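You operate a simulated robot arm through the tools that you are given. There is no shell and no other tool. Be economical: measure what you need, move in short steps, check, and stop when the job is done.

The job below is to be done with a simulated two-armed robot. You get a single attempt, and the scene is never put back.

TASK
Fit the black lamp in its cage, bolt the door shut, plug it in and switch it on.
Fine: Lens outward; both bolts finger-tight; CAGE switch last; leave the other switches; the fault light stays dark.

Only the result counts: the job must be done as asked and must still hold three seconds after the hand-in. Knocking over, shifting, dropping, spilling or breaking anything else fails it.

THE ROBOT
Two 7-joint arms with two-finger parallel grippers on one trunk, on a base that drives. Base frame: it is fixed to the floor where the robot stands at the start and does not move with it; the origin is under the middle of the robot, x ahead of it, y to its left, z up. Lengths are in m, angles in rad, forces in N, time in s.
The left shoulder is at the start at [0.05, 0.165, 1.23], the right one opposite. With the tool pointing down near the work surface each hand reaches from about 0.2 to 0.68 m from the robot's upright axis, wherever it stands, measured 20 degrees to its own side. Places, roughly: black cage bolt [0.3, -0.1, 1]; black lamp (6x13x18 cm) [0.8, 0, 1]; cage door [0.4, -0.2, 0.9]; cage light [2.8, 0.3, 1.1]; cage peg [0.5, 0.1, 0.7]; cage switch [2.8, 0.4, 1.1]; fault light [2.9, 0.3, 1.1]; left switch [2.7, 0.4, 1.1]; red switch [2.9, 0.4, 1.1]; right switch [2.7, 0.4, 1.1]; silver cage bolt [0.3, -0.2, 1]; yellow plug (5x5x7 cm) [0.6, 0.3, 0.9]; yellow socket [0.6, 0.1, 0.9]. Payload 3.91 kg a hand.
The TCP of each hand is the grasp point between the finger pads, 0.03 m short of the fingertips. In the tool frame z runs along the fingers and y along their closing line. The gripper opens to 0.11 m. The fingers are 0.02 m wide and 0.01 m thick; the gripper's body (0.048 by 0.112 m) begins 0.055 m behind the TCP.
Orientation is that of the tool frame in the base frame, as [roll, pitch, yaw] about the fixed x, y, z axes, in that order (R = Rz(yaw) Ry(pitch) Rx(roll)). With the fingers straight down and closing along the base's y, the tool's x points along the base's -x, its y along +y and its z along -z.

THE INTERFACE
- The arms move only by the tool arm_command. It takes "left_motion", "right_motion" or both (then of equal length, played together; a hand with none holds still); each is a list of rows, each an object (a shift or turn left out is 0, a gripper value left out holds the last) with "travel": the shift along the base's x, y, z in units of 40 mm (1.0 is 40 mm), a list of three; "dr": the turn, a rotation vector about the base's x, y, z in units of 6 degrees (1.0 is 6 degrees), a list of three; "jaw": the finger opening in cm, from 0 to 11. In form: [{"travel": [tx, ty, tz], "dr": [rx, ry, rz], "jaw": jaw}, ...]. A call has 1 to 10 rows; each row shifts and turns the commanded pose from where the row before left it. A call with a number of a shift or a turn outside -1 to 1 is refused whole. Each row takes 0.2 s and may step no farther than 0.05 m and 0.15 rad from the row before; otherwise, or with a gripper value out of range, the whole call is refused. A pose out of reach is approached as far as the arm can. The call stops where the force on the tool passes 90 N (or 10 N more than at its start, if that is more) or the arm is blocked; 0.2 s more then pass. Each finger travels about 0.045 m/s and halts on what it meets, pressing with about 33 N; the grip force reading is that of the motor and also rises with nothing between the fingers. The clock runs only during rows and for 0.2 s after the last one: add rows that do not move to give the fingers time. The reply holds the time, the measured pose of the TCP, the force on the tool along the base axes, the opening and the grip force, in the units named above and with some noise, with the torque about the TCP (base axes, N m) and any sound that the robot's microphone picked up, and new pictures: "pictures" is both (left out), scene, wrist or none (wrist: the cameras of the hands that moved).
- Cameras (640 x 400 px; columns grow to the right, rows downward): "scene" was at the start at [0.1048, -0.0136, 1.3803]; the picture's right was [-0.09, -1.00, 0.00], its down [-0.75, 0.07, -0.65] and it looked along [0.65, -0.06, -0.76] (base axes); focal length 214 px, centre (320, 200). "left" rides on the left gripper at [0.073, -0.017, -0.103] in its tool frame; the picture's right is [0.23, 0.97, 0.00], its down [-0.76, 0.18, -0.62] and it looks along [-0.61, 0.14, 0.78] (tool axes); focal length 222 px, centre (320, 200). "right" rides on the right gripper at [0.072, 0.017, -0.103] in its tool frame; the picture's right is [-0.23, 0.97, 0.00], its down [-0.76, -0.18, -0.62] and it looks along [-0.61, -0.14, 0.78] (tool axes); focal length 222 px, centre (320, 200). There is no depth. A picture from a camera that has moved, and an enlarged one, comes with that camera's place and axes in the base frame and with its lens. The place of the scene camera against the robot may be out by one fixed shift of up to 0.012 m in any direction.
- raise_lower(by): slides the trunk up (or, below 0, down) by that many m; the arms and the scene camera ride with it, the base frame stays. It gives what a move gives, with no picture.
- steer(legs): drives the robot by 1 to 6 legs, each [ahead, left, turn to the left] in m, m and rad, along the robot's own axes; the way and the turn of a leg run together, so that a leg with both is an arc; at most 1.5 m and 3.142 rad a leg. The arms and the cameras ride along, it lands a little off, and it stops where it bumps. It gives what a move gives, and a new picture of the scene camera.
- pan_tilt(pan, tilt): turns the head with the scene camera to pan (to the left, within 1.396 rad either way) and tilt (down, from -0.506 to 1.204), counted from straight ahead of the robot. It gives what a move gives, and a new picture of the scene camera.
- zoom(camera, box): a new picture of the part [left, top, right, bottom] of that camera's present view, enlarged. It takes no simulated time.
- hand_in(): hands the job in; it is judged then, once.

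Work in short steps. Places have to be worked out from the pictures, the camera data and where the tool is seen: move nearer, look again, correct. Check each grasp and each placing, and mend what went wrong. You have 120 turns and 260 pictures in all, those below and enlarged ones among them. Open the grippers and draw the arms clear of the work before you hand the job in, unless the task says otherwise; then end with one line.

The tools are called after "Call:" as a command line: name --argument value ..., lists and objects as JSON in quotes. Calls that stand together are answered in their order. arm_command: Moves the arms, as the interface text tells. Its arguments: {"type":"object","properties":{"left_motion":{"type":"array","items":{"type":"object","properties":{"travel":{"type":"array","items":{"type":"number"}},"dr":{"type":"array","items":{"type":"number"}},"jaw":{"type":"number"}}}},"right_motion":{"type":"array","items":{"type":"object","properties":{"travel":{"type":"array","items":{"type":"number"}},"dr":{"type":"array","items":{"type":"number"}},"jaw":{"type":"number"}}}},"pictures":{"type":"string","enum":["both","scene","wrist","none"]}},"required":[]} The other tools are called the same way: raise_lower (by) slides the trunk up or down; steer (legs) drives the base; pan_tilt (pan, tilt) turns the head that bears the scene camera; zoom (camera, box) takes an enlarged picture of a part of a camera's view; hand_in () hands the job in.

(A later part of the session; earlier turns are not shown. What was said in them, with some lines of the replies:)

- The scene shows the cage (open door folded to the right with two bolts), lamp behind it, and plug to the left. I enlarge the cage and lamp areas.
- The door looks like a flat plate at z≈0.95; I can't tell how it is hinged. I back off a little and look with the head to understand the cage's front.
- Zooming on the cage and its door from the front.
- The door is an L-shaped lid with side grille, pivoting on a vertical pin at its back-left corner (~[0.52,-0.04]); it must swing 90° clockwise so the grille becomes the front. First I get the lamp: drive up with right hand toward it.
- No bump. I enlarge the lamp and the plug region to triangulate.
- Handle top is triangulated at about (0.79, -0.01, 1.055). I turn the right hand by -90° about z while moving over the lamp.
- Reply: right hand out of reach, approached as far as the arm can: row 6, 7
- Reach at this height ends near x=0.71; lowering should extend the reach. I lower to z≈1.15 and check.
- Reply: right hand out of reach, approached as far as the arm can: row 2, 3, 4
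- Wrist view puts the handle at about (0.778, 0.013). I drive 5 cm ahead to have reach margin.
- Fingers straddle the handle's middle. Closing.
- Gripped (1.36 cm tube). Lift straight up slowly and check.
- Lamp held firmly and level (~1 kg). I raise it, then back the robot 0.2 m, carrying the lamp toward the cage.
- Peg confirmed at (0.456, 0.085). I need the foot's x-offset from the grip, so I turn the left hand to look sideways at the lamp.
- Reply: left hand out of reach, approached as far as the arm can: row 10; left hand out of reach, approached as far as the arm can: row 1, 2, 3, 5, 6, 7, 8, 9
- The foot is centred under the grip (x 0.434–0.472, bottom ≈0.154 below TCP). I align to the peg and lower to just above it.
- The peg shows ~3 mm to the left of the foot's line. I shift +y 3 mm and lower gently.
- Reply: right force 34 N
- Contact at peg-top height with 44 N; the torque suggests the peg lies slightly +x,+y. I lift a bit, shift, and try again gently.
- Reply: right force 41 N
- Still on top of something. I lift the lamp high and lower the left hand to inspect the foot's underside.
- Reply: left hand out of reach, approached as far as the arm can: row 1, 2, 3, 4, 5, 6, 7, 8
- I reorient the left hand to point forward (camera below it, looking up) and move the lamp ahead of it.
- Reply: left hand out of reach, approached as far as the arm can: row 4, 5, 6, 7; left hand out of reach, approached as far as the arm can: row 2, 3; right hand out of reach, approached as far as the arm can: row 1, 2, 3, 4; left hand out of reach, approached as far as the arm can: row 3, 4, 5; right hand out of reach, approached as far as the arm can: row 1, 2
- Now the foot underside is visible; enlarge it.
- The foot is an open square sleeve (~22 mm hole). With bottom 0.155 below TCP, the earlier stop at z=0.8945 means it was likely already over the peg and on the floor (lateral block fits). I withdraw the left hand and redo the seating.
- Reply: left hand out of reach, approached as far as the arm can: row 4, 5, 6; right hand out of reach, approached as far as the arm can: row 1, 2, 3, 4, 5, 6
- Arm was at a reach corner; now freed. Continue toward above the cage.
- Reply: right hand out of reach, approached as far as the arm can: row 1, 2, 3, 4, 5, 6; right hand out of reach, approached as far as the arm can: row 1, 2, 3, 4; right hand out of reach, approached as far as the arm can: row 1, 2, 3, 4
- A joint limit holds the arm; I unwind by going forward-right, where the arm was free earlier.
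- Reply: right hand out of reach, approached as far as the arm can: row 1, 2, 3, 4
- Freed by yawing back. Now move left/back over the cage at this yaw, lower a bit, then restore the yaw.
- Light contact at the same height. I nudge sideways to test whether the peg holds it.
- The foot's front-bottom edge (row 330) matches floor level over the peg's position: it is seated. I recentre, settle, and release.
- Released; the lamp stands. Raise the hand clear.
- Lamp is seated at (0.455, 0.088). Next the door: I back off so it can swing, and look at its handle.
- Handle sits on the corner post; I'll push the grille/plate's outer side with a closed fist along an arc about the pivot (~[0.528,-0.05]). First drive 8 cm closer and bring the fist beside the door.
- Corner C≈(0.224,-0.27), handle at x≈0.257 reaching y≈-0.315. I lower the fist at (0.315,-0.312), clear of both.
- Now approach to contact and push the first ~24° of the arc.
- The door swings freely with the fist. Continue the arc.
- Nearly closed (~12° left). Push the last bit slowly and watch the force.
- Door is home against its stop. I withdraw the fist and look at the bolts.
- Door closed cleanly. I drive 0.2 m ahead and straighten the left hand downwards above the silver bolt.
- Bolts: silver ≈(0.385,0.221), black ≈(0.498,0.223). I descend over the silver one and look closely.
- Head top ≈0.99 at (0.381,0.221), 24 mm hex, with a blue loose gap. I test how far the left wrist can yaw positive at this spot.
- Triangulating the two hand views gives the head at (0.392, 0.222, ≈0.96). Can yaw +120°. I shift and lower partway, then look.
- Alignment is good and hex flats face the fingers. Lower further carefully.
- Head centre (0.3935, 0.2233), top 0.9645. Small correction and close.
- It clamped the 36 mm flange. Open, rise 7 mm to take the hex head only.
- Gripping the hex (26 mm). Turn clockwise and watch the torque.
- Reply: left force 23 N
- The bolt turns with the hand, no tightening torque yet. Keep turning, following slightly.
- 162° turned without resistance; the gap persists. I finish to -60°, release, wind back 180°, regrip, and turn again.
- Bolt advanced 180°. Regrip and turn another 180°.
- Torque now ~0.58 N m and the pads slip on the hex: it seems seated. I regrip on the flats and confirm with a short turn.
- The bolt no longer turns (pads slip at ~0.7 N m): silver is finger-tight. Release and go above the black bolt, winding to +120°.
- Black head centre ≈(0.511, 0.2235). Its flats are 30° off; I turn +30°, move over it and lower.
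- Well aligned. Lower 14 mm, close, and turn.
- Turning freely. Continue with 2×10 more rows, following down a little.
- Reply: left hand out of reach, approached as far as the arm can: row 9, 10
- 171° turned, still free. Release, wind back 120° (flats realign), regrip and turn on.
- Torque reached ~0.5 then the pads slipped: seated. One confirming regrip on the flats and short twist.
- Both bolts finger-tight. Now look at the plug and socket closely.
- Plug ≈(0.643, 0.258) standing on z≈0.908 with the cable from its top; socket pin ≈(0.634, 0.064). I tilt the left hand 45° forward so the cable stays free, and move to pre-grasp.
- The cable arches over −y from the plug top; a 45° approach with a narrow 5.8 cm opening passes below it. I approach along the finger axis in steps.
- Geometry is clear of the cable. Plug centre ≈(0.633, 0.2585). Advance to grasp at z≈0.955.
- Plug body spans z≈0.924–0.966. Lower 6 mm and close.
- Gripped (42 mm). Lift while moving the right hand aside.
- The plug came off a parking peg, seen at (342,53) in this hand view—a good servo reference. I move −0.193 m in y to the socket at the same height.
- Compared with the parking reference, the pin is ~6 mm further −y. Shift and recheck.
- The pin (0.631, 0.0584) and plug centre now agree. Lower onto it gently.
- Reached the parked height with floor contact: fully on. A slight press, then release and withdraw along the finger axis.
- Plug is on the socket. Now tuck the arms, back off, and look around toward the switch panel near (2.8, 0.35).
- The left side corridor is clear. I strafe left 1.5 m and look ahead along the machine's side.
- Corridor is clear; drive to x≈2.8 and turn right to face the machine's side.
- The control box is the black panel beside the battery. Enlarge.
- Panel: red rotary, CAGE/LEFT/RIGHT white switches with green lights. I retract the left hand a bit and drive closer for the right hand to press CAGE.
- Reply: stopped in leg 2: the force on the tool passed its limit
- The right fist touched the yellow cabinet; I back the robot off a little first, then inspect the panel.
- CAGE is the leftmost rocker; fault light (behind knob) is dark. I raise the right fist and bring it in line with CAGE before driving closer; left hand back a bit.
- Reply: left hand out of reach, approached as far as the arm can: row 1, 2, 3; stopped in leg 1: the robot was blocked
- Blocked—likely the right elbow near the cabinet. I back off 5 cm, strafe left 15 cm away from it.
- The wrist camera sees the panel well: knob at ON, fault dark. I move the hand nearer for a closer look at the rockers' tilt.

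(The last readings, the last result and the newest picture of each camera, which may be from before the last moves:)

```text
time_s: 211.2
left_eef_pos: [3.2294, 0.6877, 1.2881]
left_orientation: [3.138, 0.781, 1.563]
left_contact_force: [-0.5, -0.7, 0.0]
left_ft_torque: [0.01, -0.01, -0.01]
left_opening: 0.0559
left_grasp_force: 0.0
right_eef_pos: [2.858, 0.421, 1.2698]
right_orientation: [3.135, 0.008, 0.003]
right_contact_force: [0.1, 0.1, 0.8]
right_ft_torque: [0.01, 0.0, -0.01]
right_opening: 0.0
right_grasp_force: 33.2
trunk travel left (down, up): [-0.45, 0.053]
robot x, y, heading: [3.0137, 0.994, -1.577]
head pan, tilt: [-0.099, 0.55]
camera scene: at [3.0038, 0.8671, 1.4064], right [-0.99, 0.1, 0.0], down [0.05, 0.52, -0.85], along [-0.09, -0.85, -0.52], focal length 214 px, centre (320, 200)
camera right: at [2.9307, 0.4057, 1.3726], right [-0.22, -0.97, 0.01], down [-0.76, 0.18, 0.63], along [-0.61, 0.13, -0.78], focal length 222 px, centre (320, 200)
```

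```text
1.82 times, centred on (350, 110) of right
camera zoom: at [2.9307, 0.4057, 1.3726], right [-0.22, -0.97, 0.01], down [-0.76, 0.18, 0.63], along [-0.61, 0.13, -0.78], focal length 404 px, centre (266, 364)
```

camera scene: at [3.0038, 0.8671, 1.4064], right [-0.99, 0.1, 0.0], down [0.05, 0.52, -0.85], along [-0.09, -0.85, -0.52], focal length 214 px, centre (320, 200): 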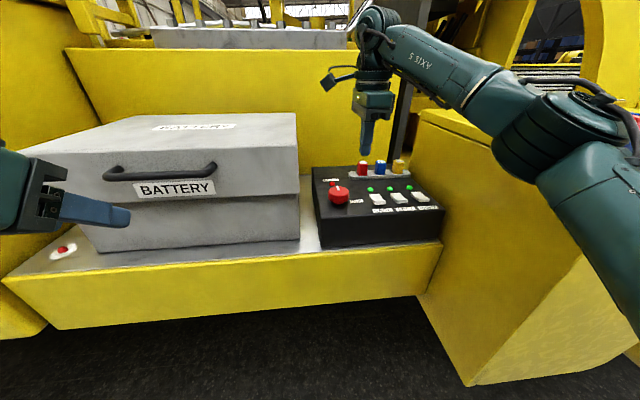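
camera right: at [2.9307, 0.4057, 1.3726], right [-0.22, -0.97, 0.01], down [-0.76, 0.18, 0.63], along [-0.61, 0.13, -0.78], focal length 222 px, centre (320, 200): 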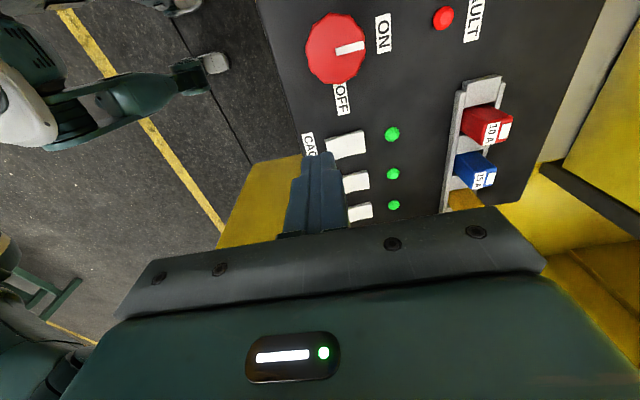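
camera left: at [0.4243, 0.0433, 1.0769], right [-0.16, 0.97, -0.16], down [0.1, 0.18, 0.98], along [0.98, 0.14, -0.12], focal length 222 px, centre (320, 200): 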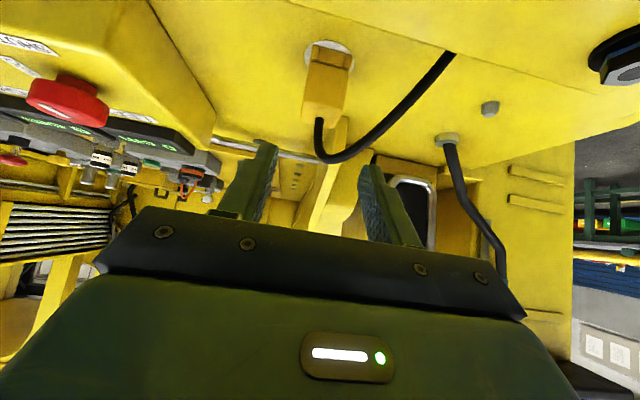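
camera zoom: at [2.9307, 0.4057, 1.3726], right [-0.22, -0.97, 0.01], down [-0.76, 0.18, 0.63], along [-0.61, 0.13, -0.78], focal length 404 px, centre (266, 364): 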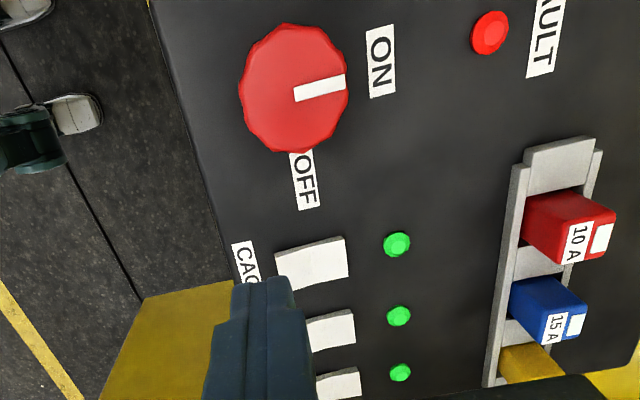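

Call:
zoom --camera "right" --box '[310, 110, 420, 230]'

Call:
zoom --camera "scene" --box '[310, 150, 450, 250]'

```text
3.33 times, centred on (365, 170) of right
camera zoom: at [2.9307, 0.4057, 1.3726], right [-0.22, -0.97, 0.01], down [-0.76, 0.18, 0.63], along [-0.61, 0.13, -0.78], focal length 740 px, centre (170, 300)
```

zoom: 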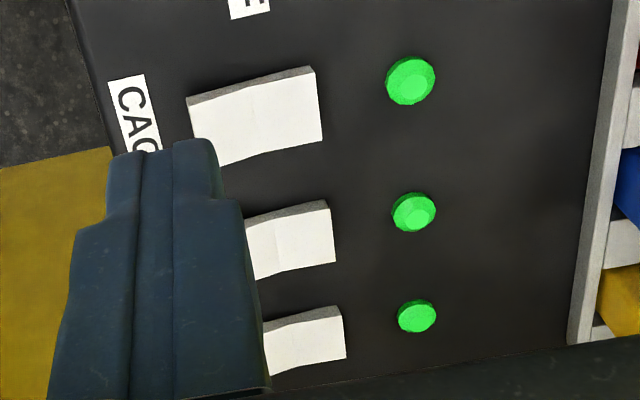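

```text
4.00 times, centred on (380, 200) of scene
camera zoom: at [3.0038, 0.8671, 1.4064], right [-0.99, 0.1, 0.0], down [0.05, 0.52, -0.85], along [-0.09, -0.85, -0.52], focal length 858 px, centre (80, 200)
```

zoom: 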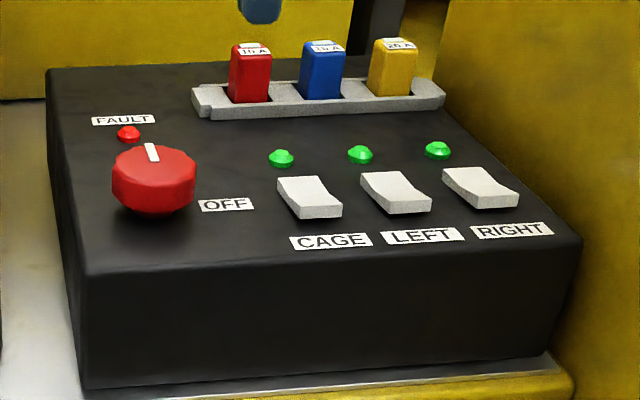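

Call:
zoom --camera "scene" --box '[370, 182, 410, 212]'

Call:
zoom --camera "right" --box '[320, 120, 370, 170]'

```text
13.33 times, centred on (390, 197) of scene
camera zoom: at [3.0038, 0.8671, 1.4064], right [-0.99, 0.1, 0.0], down [0.05, 0.52, -0.85], along [-0.09, -0.85, -0.52], focal length 2860 px, centre (-613, 240)
```

zoom: 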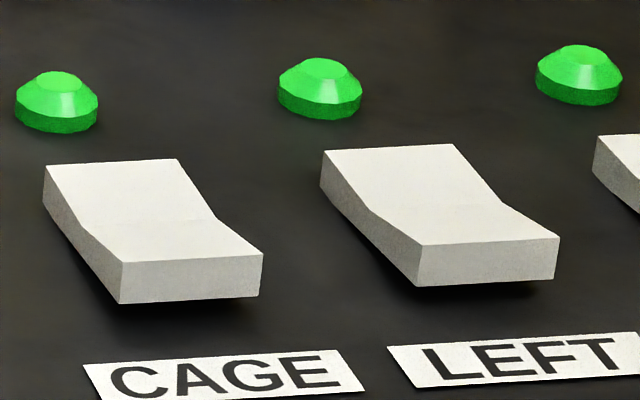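

```text
8.00 times, centred on (345, 145) of right
camera zoom: at [2.9307, 0.4057, 1.3726], right [-0.22, -0.97, 0.01], down [-0.76, 0.18, 0.63], along [-0.61, 0.13, -0.78], focal length 1777 px, centre (120, 640)
```

zoom: 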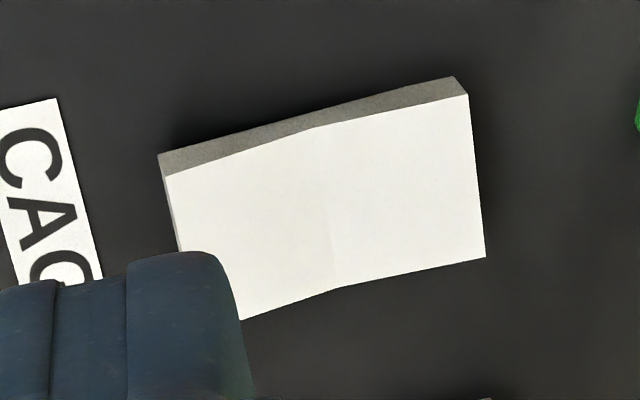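

The rockers' label-side halves stand proud (light-side pressed = off). CAGE's raised half is at ≈(2.803, 0.412, 1.11). Move the fist above it.

Call:
arm_command --right_motion '[{"travel": [-0.7, -0.1, 0]}, {"travel": [-0.67, 0, -0.4]}, {"travel": [0, 0, -0.8]}, {"travel": [0, 0, -0.9]}, {}]' --pictures "wrist"

Call:
zoom --camera "scene" --box '[350, 150, 430, 220]'

Call:
zoom --camera "right" --box '[270, 100, 390, 220]'

```text
time_s: 212.4
left_eef_pos: [3.2373, 0.6894, 1.286]
left_orientation: [-3.134, 0.78, 1.573]
left_contact_force: [-0.1, -0.6, 0.1]
left_ft_torque: [-0.03, 0.02, 0.03]
left_opening: 0.0562
left_grasp_force: 0.0
right_eef_pos: [2.814, 0.4201, 1.1894]
right_orientation: [3.132, 0.016, 0.008]
right_contact_force: [0.3, -0.4, 0.3]
right_ft_torque: [0.01, 0.03, 0.0]
right_opening: 0.0001
right_grasp_force: 32.8
trunk travel left (down, up): [-0.45, 0.053]
robot x, y, heading: [3.0179, 0.9946, -1.579]
head pan, tilt: [-0.099, 0.55]
camera right: at [2.8878, 0.404, 1.2918], right [-0.22, -0.98, 0.01], down [-0.75, 0.18, 0.63], along [-0.62, 0.13, -0.77], focal length 222 px, centre (320, 200)
```

right: 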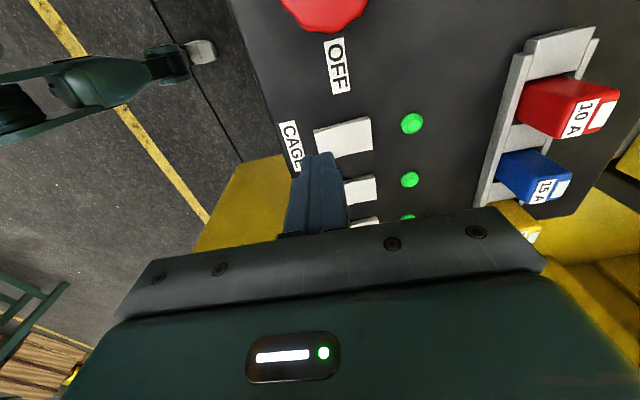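

```text
5.71 times, centred on (390, 185) of scene
camera zoom: at [3.0143, 0.8686, 1.4071], right [-0.99, 0.1, 0.01], down [0.05, 0.52, -0.85], along [-0.09, -0.85, -0.52], focal length 1226 px, centre (-80, 286)
```

zoom: 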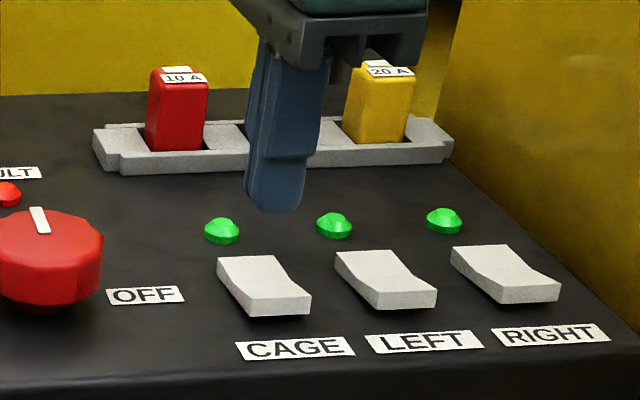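

```text
3.33 times, centred on (330, 160) of right
camera zoom: at [2.8878, 0.404, 1.2918], right [-0.22, -0.98, 0.01], down [-0.75, 0.18, 0.63], along [-0.62, 0.13, -0.77], focal length 740 px, centre (287, 333)
```

zoom: 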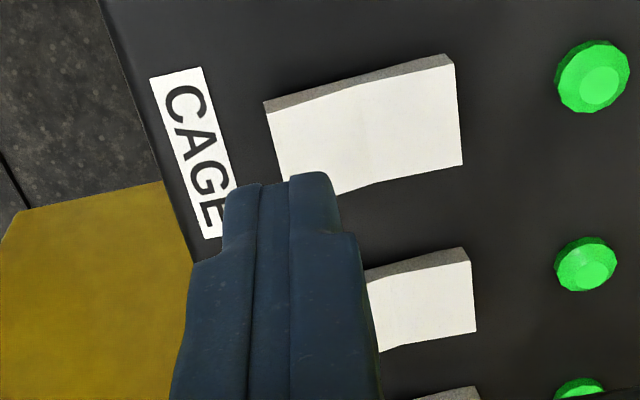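

The robot shifted ~1 cm—something of the arm may be touching the cabinet. Check the overall view.

Call:
pan_tilt --pan -0.6 --tilt 0.75

```text
time_s: 213.3
left_eef_pos: [3.2384, 0.6891, 1.2855]
left_orientation: [-3.132, 0.782, 1.575]
left_contact_force: [-0.6, 0.4, -0.1]
left_ft_torque: [-0.01, 0.0, 0.02]
left_opening: 0.0557
left_grasp_force: 0.1
right_eef_pos: [2.8141, 0.4192, 1.1885]
right_orientation: [3.134, 0.014, 0.005]
right_contact_force: [0.1, -0.5, -0.6]
right_ft_torque: [-0.02, -0.03, 0.01]
right_opening: 0.0003
right_grasp_force: 32.6
trunk travel left (down, up): [-0.45, 0.053]
robot x, y, heading: [3.0117, 0.9917, -1.575]
head pan, tilt: [-0.6, 0.75]
camera scene: at [2.9767, 0.8894, 1.3896], right [-0.82, 0.57, 0.01], down [0.38, 0.56, -0.74], along [-0.42, -0.6, -0.68], focal length 214 px, centre (320, 200)
```

scene: 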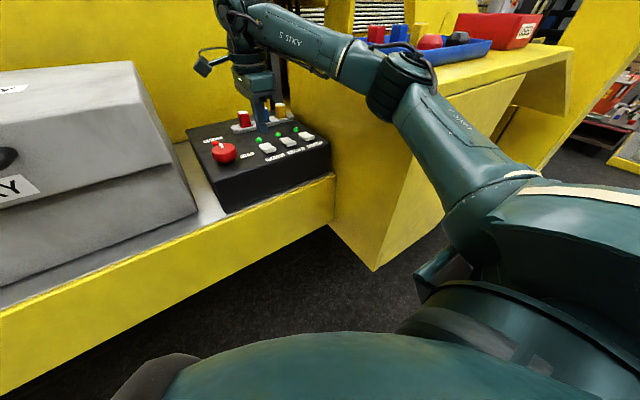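

The elbow is at the cabinet's corner. I lift the hand, strafe 12 cm left and slightly ahead, and raise the trunk to keep the elbow clear.

Call:
arm_command --right_motion '[{"travel": [0.2, 0, 0.8]}, {"travel": [0.3, 0, 0.9]}, {"travel": [0, 0, 0.5]}, {}]' --pictures "none"

Call:
raise_lower --by 0.045

Call:
steer --legs '[[0, 0.13, 0], [0.06, 0, 0]]'

```text
time_s: 214.3
left_eef_pos: [3.2291, 0.6876, 1.2884]
left_orientation: [3.139, 0.78, 1.565]
left_contact_force: [-0.1, 0.8, -0.1]
left_ft_torque: [0.0, 0.0, -0.04]
left_opening: 0.0561
left_grasp_force: 0.1
right_eef_pos: [2.8257, 0.4187, 1.2732]
right_orientation: [3.135, 0.007, 0.001]
right_contact_force: [-0.8, 0.5, -0.4]
right_ft_torque: [-0.04, 0.03, 0.04]
right_opening: 0.0
right_grasp_force: 32.9
trunk travel left (down, up): [-0.45, 0.053]
robot x, y, heading: [3.0181, 0.9919, -1.573]
head pan, tilt: [-0.6, 0.75]
```

```text
time_s: 215.2
left_eef_pos: [3.2305, 0.6859, 1.3325]
left_orientation: [3.138, 0.78, 1.565]
left_contact_force: [0.1, 0.4, 0.4]
left_ft_torque: [0.03, 0.02, -0.03]
left_opening: 0.0562
left_grasp_force: 0.0
right_eef_pos: [2.8247, 0.4186, 1.3177]
right_orientation: [3.135, 0.006, 0.001]
right_contact_force: [-0.7, -0.4, 0.2]
right_ft_torque: [0.0, -0.01, -0.03]
right_opening: 0.0
right_grasp_force: 32.4
trunk travel left (down, up): [-0.495, 0.008]
robot x, y, heading: [3.0148, 0.9936, -1.574]
head pan, tilt: [-0.6, 0.75]
```

```text
time_s: 217.0
left_eef_pos: [3.3595, 0.6261, 1.3328]
left_orientation: [3.139, 0.781, 1.564]
left_contact_force: [-0.1, 0.1, 0.3]
left_ft_torque: [0.01, -0.01, 0.0]
left_opening: 0.0559
left_grasp_force: 0.0
right_eef_pos: [2.954, 0.3583, 1.3179]
right_orientation: [3.137, 0.007, 0.003]
right_contact_force: [-0.1, -0.2, -0.1]
right_ft_torque: [0.04, -0.01, 0.0]
right_opening: 0.0
right_grasp_force: 33.2
trunk travel left (down, up): [-0.495, 0.008]
robot x, y, heading: [3.1445, 0.9339, -1.575]
head pan, tilt: [-0.6, 0.75]
camera scene: at [3.0971, 0.8265, 1.4339], right [-0.82, 0.57, 0.0], down [0.39, 0.56, -0.73], along [-0.42, -0.6, -0.68], focal length 214 px, centre (320, 200)
```

scene: 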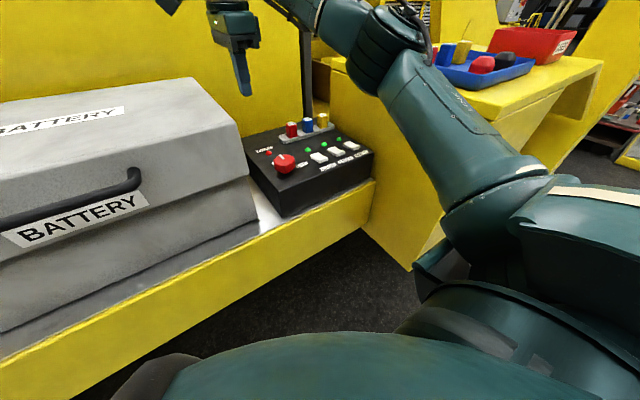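

Tray untouched. Move the fist over CAGE again from this stance.

Call:
arm_command --right_motion '[{"travel": [-0.7, 0.4, 0]}, {"travel": [-0.8, 0.5, 0]}, {"travel": [-0.8, 0.5, 0]}, {"travel": [-0.8, 0, -0.3]}, {"travel": [-0.65, 0, -0.7]}, {"travel": [0, 0, -0.8]}, {"travel": [0, 0, -0.8]}, {}]' --pictures "both"

Call:
zoom --camera "right" --box '[270, 100, 390, 220]'

```text
time_s: 218.8
left_eef_pos: [3.3604, 0.6273, 1.3319]
left_orientation: [3.139, 0.781, 1.563]
left_contact_force: [0.4, 0.4, 0.7]
left_ft_torque: [-0.02, 0.0, -0.01]
left_opening: 0.0559
left_grasp_force: 0.0
right_eef_pos: [2.8036, 0.4152, 1.2141]
right_orientation: [3.136, 0.006, 0.001]
right_contact_force: [0.8, -0.1, 0.1]
right_ft_torque: [0.04, 0.0, 0.0]
right_opening: 0.0
right_grasp_force: 32.9
trunk travel left (down, up): [-0.495, 0.008]
robot x, y, heading: [3.1419, 0.929, -1.577]
head pan, tilt: [-0.6, 0.75]
camera scene: at [3.0971, 0.8279, 1.434], right [-0.82, 0.57, 0.0], down [0.39, 0.56, -0.73], along [-0.42, -0.6, -0.68], focal length 214 px, centre (320, 200)
camera right: at [2.8767, 0.3989, 1.3175], right [-0.22, -0.97, 0.01], down [-0.76, 0.18, 0.63], along [-0.61, 0.13, -0.78], focal length 222 px, centre (320, 200)
```

scene: 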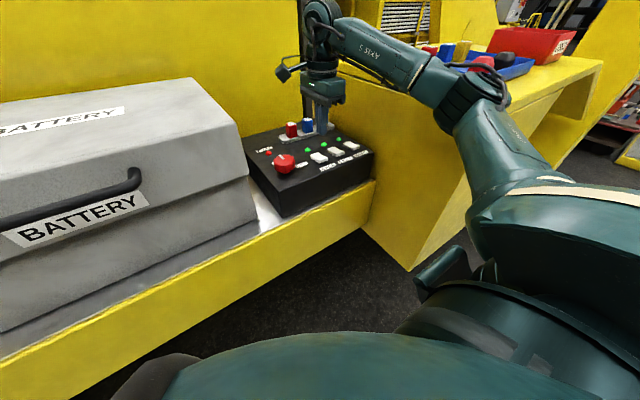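
right: 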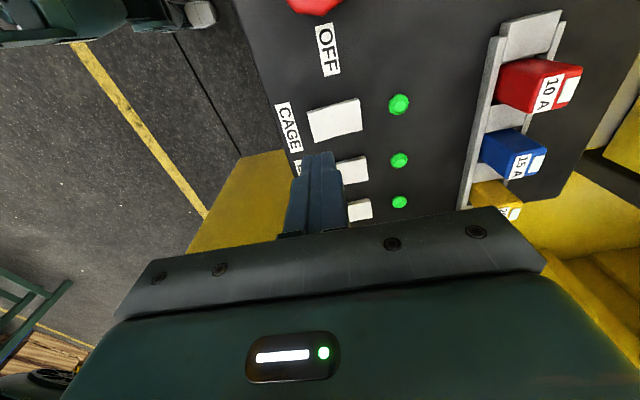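

```text
3.33 times, centred on (330, 160) of right
camera zoom: at [2.8767, 0.3989, 1.3175], right [-0.22, -0.97, 0.01], down [-0.76, 0.18, 0.63], along [-0.61, 0.13, -0.78], focal length 740 px, centre (287, 333)
```

zoom: 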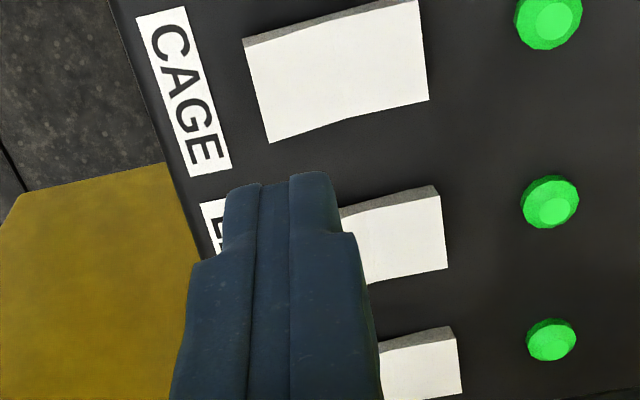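

Aligned with CAGE (2.80, 0.41). Lower to just above contact and check drift.

Call:
arm_command --right_motion '[{"travel": [0, 0, -0.6]}, {"travel": [0, 0, -0.6]}, {"travel": [0, 0, -0.35]}, {}]' --pictures "both"

Call:
zoom --camera "right" --box '[270, 100, 390, 220]'

Call:
zoom --camera "scene" --box '[240, 90, 360, 190]'

```text
time_s: 219.8
left_eef_pos: [3.3583, 0.6271, 1.3337]
left_orientation: [3.139, 0.779, 1.564]
left_contact_force: [-0.3, -0.5, 0.8]
left_ft_torque: [-0.01, 0.04, 0.02]
left_opening: 0.0558
left_grasp_force: 0.1
right_eef_pos: [2.8038, 0.4149, 1.1522]
right_orientation: [3.134, 0.004, 0.002]
right_contact_force: [-0.3, -0.3, -0.5]
right_ft_torque: [-0.02, -0.01, 0.0]
right_opening: 0.0
right_grasp_force: 33.1
trunk travel left (down, up): [-0.495, 0.008]
robot x, y, heading: [3.1466, 0.9309, -1.582]
head pan, tilt: [-0.6, 0.75]
camera scene: at [3.0968, 0.8278, 1.434], right [-0.82, 0.57, 0.0], down [0.39, 0.56, -0.73], along [-0.42, -0.6, -0.68], focal length 214 px, centre (320, 200)
camera right: at [2.8766, 0.3988, 1.255], right [-0.22, -0.97, 0.01], down [-0.76, 0.18, 0.63], along [-0.61, 0.13, -0.78], focal length 222 px, centre (320, 200)
```

scene: 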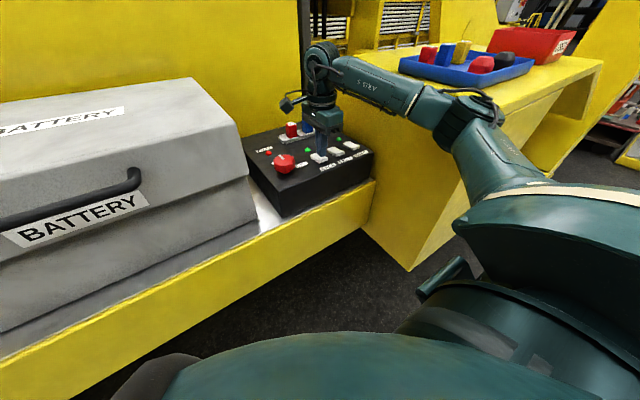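
right: 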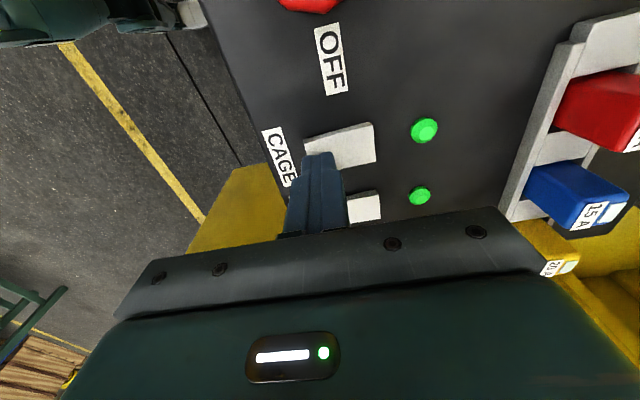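

```text
3.33 times, centred on (330, 160) of right
camera zoom: at [2.8766, 0.3988, 1.255], right [-0.22, -0.97, 0.01], down [-0.76, 0.18, 0.63], along [-0.61, 0.13, -0.78], focal length 740 px, centre (287, 333)
```

zoom: 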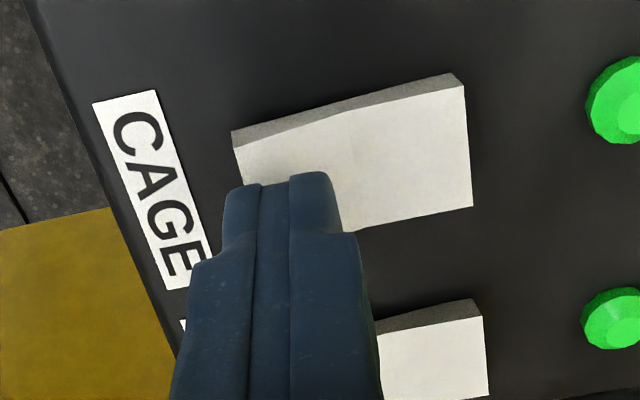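

```text
4.00 times, centred on (300, 140) of scene
camera zoom: at [3.0968, 0.8278, 1.434], right [-0.82, 0.57, 0.0], down [0.39, 0.56, -0.73], along [-0.42, -0.6, -0.68], focal length 858 px, centre (400, 440)
```

zoom: 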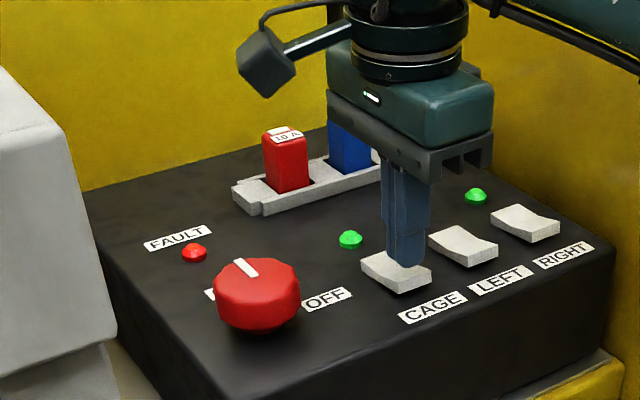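

Fist is over the raised half. Shift 4 mm +x and press down gently.

Call:
arm_command --right_motion '[{"travel": [0.1, 0, -0.15]}, {"travel": [0, 0, -0.15]}, {"travel": [0, 0, -0.1]}, {}]' --pictures "none"

Call:
zoom --camera "scene" --box '[240, 90, 360, 190]'

```text
time_s: 220.8
left_eef_pos: [3.3601, 0.6288, 1.334]
left_orientation: [3.14, 0.781, 1.566]
left_contact_force: [-0.1, 0.2, 0.8]
left_ft_torque: [0.01, 0.02, -0.02]
left_opening: 0.056
left_grasp_force: 0.0
right_eef_pos: [2.8084, 0.4158, 1.1396]
right_orientation: [3.127, 0.006, 0.001]
right_contact_force: [-2.8, -0.8, 22.0]
right_ft_torque: [-0.21, 0.08, -0.03]
right_opening: 0.0
right_grasp_force: 33.3
trunk travel left (down, up): [-0.495, 0.008]
robot x, y, heading: [3.1464, 0.9323, -1.58]
head pan, tilt: [-0.6, 0.75]
```

```text
4.00 times, centred on (300, 140) of scene
camera zoom: at [3.0974, 0.8297, 1.4345], right [-0.82, 0.57, 0.0], down [0.39, 0.56, -0.73], along [-0.42, -0.6, -0.68], focal length 858 px, centre (400, 440)
```

zoom: 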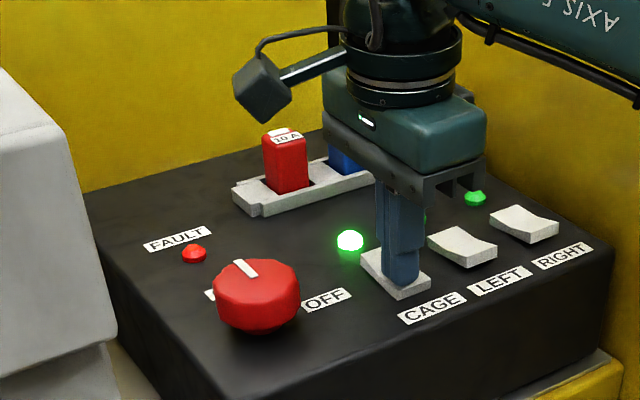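

The CAGE light is glowing bright and the fault light is dark. I lift off straight up and check that it stays.

Call:
arm_command --right_motion '[{"travel": [0, 0, 0.4]}, {"travel": [0, 0, 0.8]}, {"travel": [0, 0, 0.9]}, {"travel": [0, 0, 0.9]}, {"travel": [0.3, 0, 0.9]}, {"travel": [0.5, 0.8, 0]}, {"travel": [0.5, 0.9, 0]}, {}]' --pictures "none"

Call:
zoom --camera "scene" --box '[240, 90, 380, 210]'

Call:
zoom --camera "scene" --box '[0, 0, 640, 400]'

```text
time_s: 222.6
left_eef_pos: [3.3593, 0.6259, 1.3328]
left_orientation: [3.138, 0.78, 1.564]
left_contact_force: [0.7, 0.2, 0.1]
left_ft_torque: [-0.02, 0.03, 0.01]
left_opening: 0.0559
left_grasp_force: 0.1
right_eef_pos: [2.8607, 0.4826, 1.2907]
right_orientation: [3.137, 0.005, 0.001]
right_contact_force: [0.2, -0.3, -1.0]
right_ft_torque: [0.0, 0.01, 0.01]
right_opening: 0.0
right_grasp_force: 32.7
trunk travel left (down, up): [-0.495, 0.008]
robot x, y, heading: [3.1476, 0.9335, -1.58]
head pan, tilt: [-0.6, 0.75]
```

```text
3.33 times, centred on (310, 150) of scene
camera zoom: at [3.0964, 0.8273, 1.4339], right [-0.82, 0.57, 0.0], down [0.39, 0.56, -0.73], along [-0.42, -0.6, -0.68], focal length 715 px, centre (353, 367)
```

zoom: 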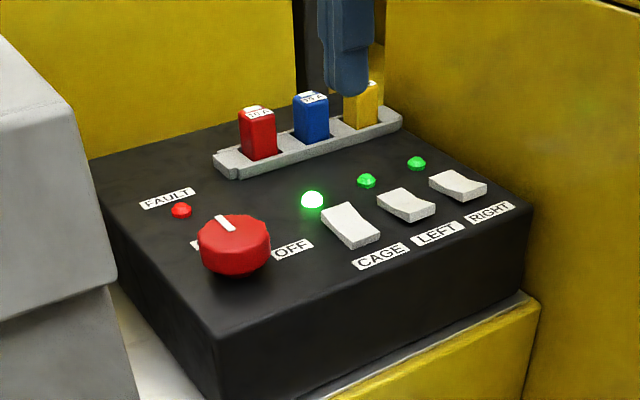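

```text
1.00 times, centred on (320, 200) of scene (not enlarged: the box is as wide or as high as the picture)
camera zoom: at [3.0964, 0.8273, 1.4339], right [-0.82, 0.57, 0.0], down [0.39, 0.56, -0.73], along [-0.42, -0.6, -0.68], focal length 214 px, centre (320, 200)
```

zoom: 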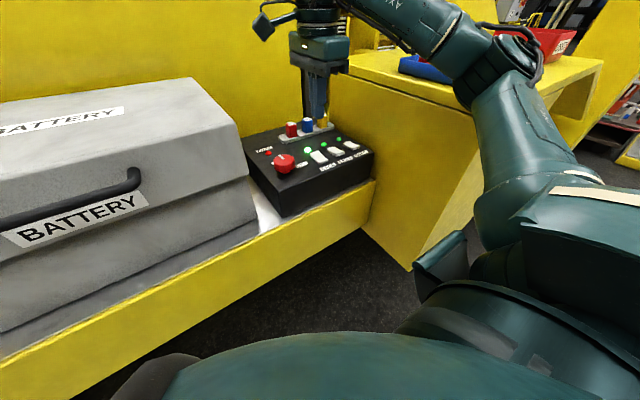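

CAGE stays on, others untouched, fault dark. Back the robot clear and open both grippers.

Call:
steer --legs '[[-0.4, 0, 0]]'

Call:
arm_command --left_motion '[{"jaw": 10}, {}, {}, {}, {}]' --right_motion '[{"jaw": 8}, {}, {}, {}, {}]' --pictures "scene"

Call:
zoom --camera "scene" --box '[240, 60, 440, 200]'

```text
time_s: 225.1
left_eef_pos: [3.3609, 1.0257, 1.3335]
left_orientation: [3.139, 0.783, 1.564]
left_contact_force: [0.0, 0.8, 0.0]
left_ft_torque: [-0.01, 0.02, -0.02]
left_opening: 0.0559
left_grasp_force: 0.0
right_eef_pos: [2.863, 0.8806, 1.2915]
right_orientation: [3.136, 0.006, 0.004]
right_contact_force: [-0.5, 0.3, 0.0]
right_ft_torque: [-0.04, 0.0, 0.0]
right_opening: 0.0001
right_grasp_force: 33.1
trunk travel left (down, up): [-0.495, 0.008]
robot x, y, heading: [3.1514, 1.3305, -1.576]
head pan, tilt: [-0.6, 0.75]
camera scene: at [3.0984, 1.2261, 1.434], right [-0.82, 0.57, 0.0], down [0.39, 0.56, -0.73], along [-0.42, -0.6, -0.68], focal length 214 px, centre (320, 200)
```

scene: 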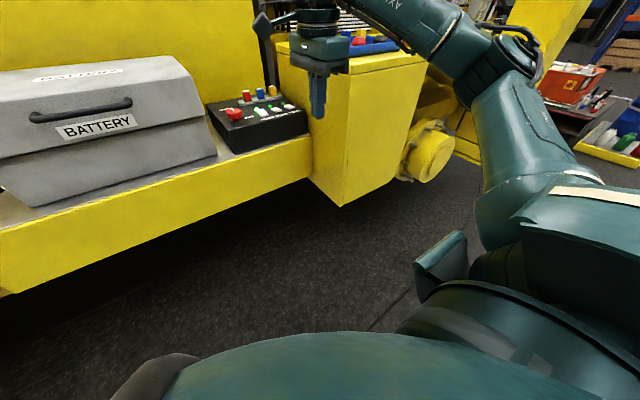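

```text
time_s: 226.3
left_eef_pos: [3.3604, 1.0246, 1.3326]
left_orientation: [3.139, 0.781, 1.567]
left_contact_force: [-0.9, -0.6, 0.6]
left_ft_torque: [0.01, -0.02, -0.01]
left_opening: 0.1002
left_grasp_force: 0.0
right_eef_pos: [2.8618, 0.8802, 1.292]
right_orientation: [3.134, 0.005, 0.003]
right_contact_force: [-0.3, 0.1, -0.3]
right_ft_torque: [0.02, 0.0, 0.0]
right_opening: 0.0802
right_grasp_force: 0.0
trunk travel left (down, up): [-0.495, 0.008]
robot x, y, heading: [3.1456, 1.3308, -1.575]
head pan, tilt: [-0.6, 0.75]
camera scene: at [3.0984, 1.2256, 1.434], right [-0.82, 0.57, 0.0], down [0.39, 0.56, -0.73], along [-0.42, -0.6, -0.68], focal length 214 px, centre (320, 200)
```

scene: 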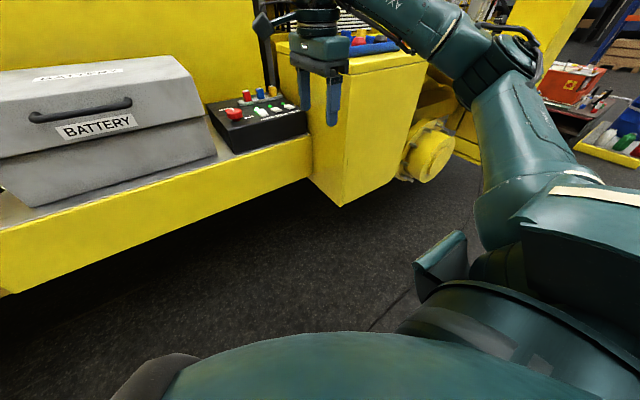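

```text
2.86 times, centred on (340, 130) of scene
camera zoom: at [3.0984, 1.2256, 1.434], right [-0.82, 0.57, 0.0], down [0.39, 0.56, -0.73], along [-0.42, -0.6, -0.68], focal length 613 px, centre (263, 400)
```

zoom: 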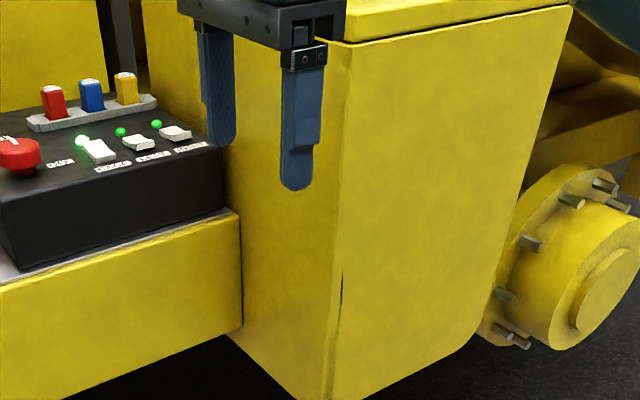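

The CAGE light is lit, the fault light is dark, and the arms are clear with both grippers open. Handing in.

Call:
hand_in

```text
The job is handed in.
```

I handed the job in. The lamp is on its cage peg with the lens outward, the door is shut and both bolts are finger-tight. The plug is in the yellow socket. I switched CAGE on last: its light is lit, the fault light is dark, and I left the other switches alone. While lining up at the switch panel, the robot brushed the yellow cabinet, and nothing appeared to move.
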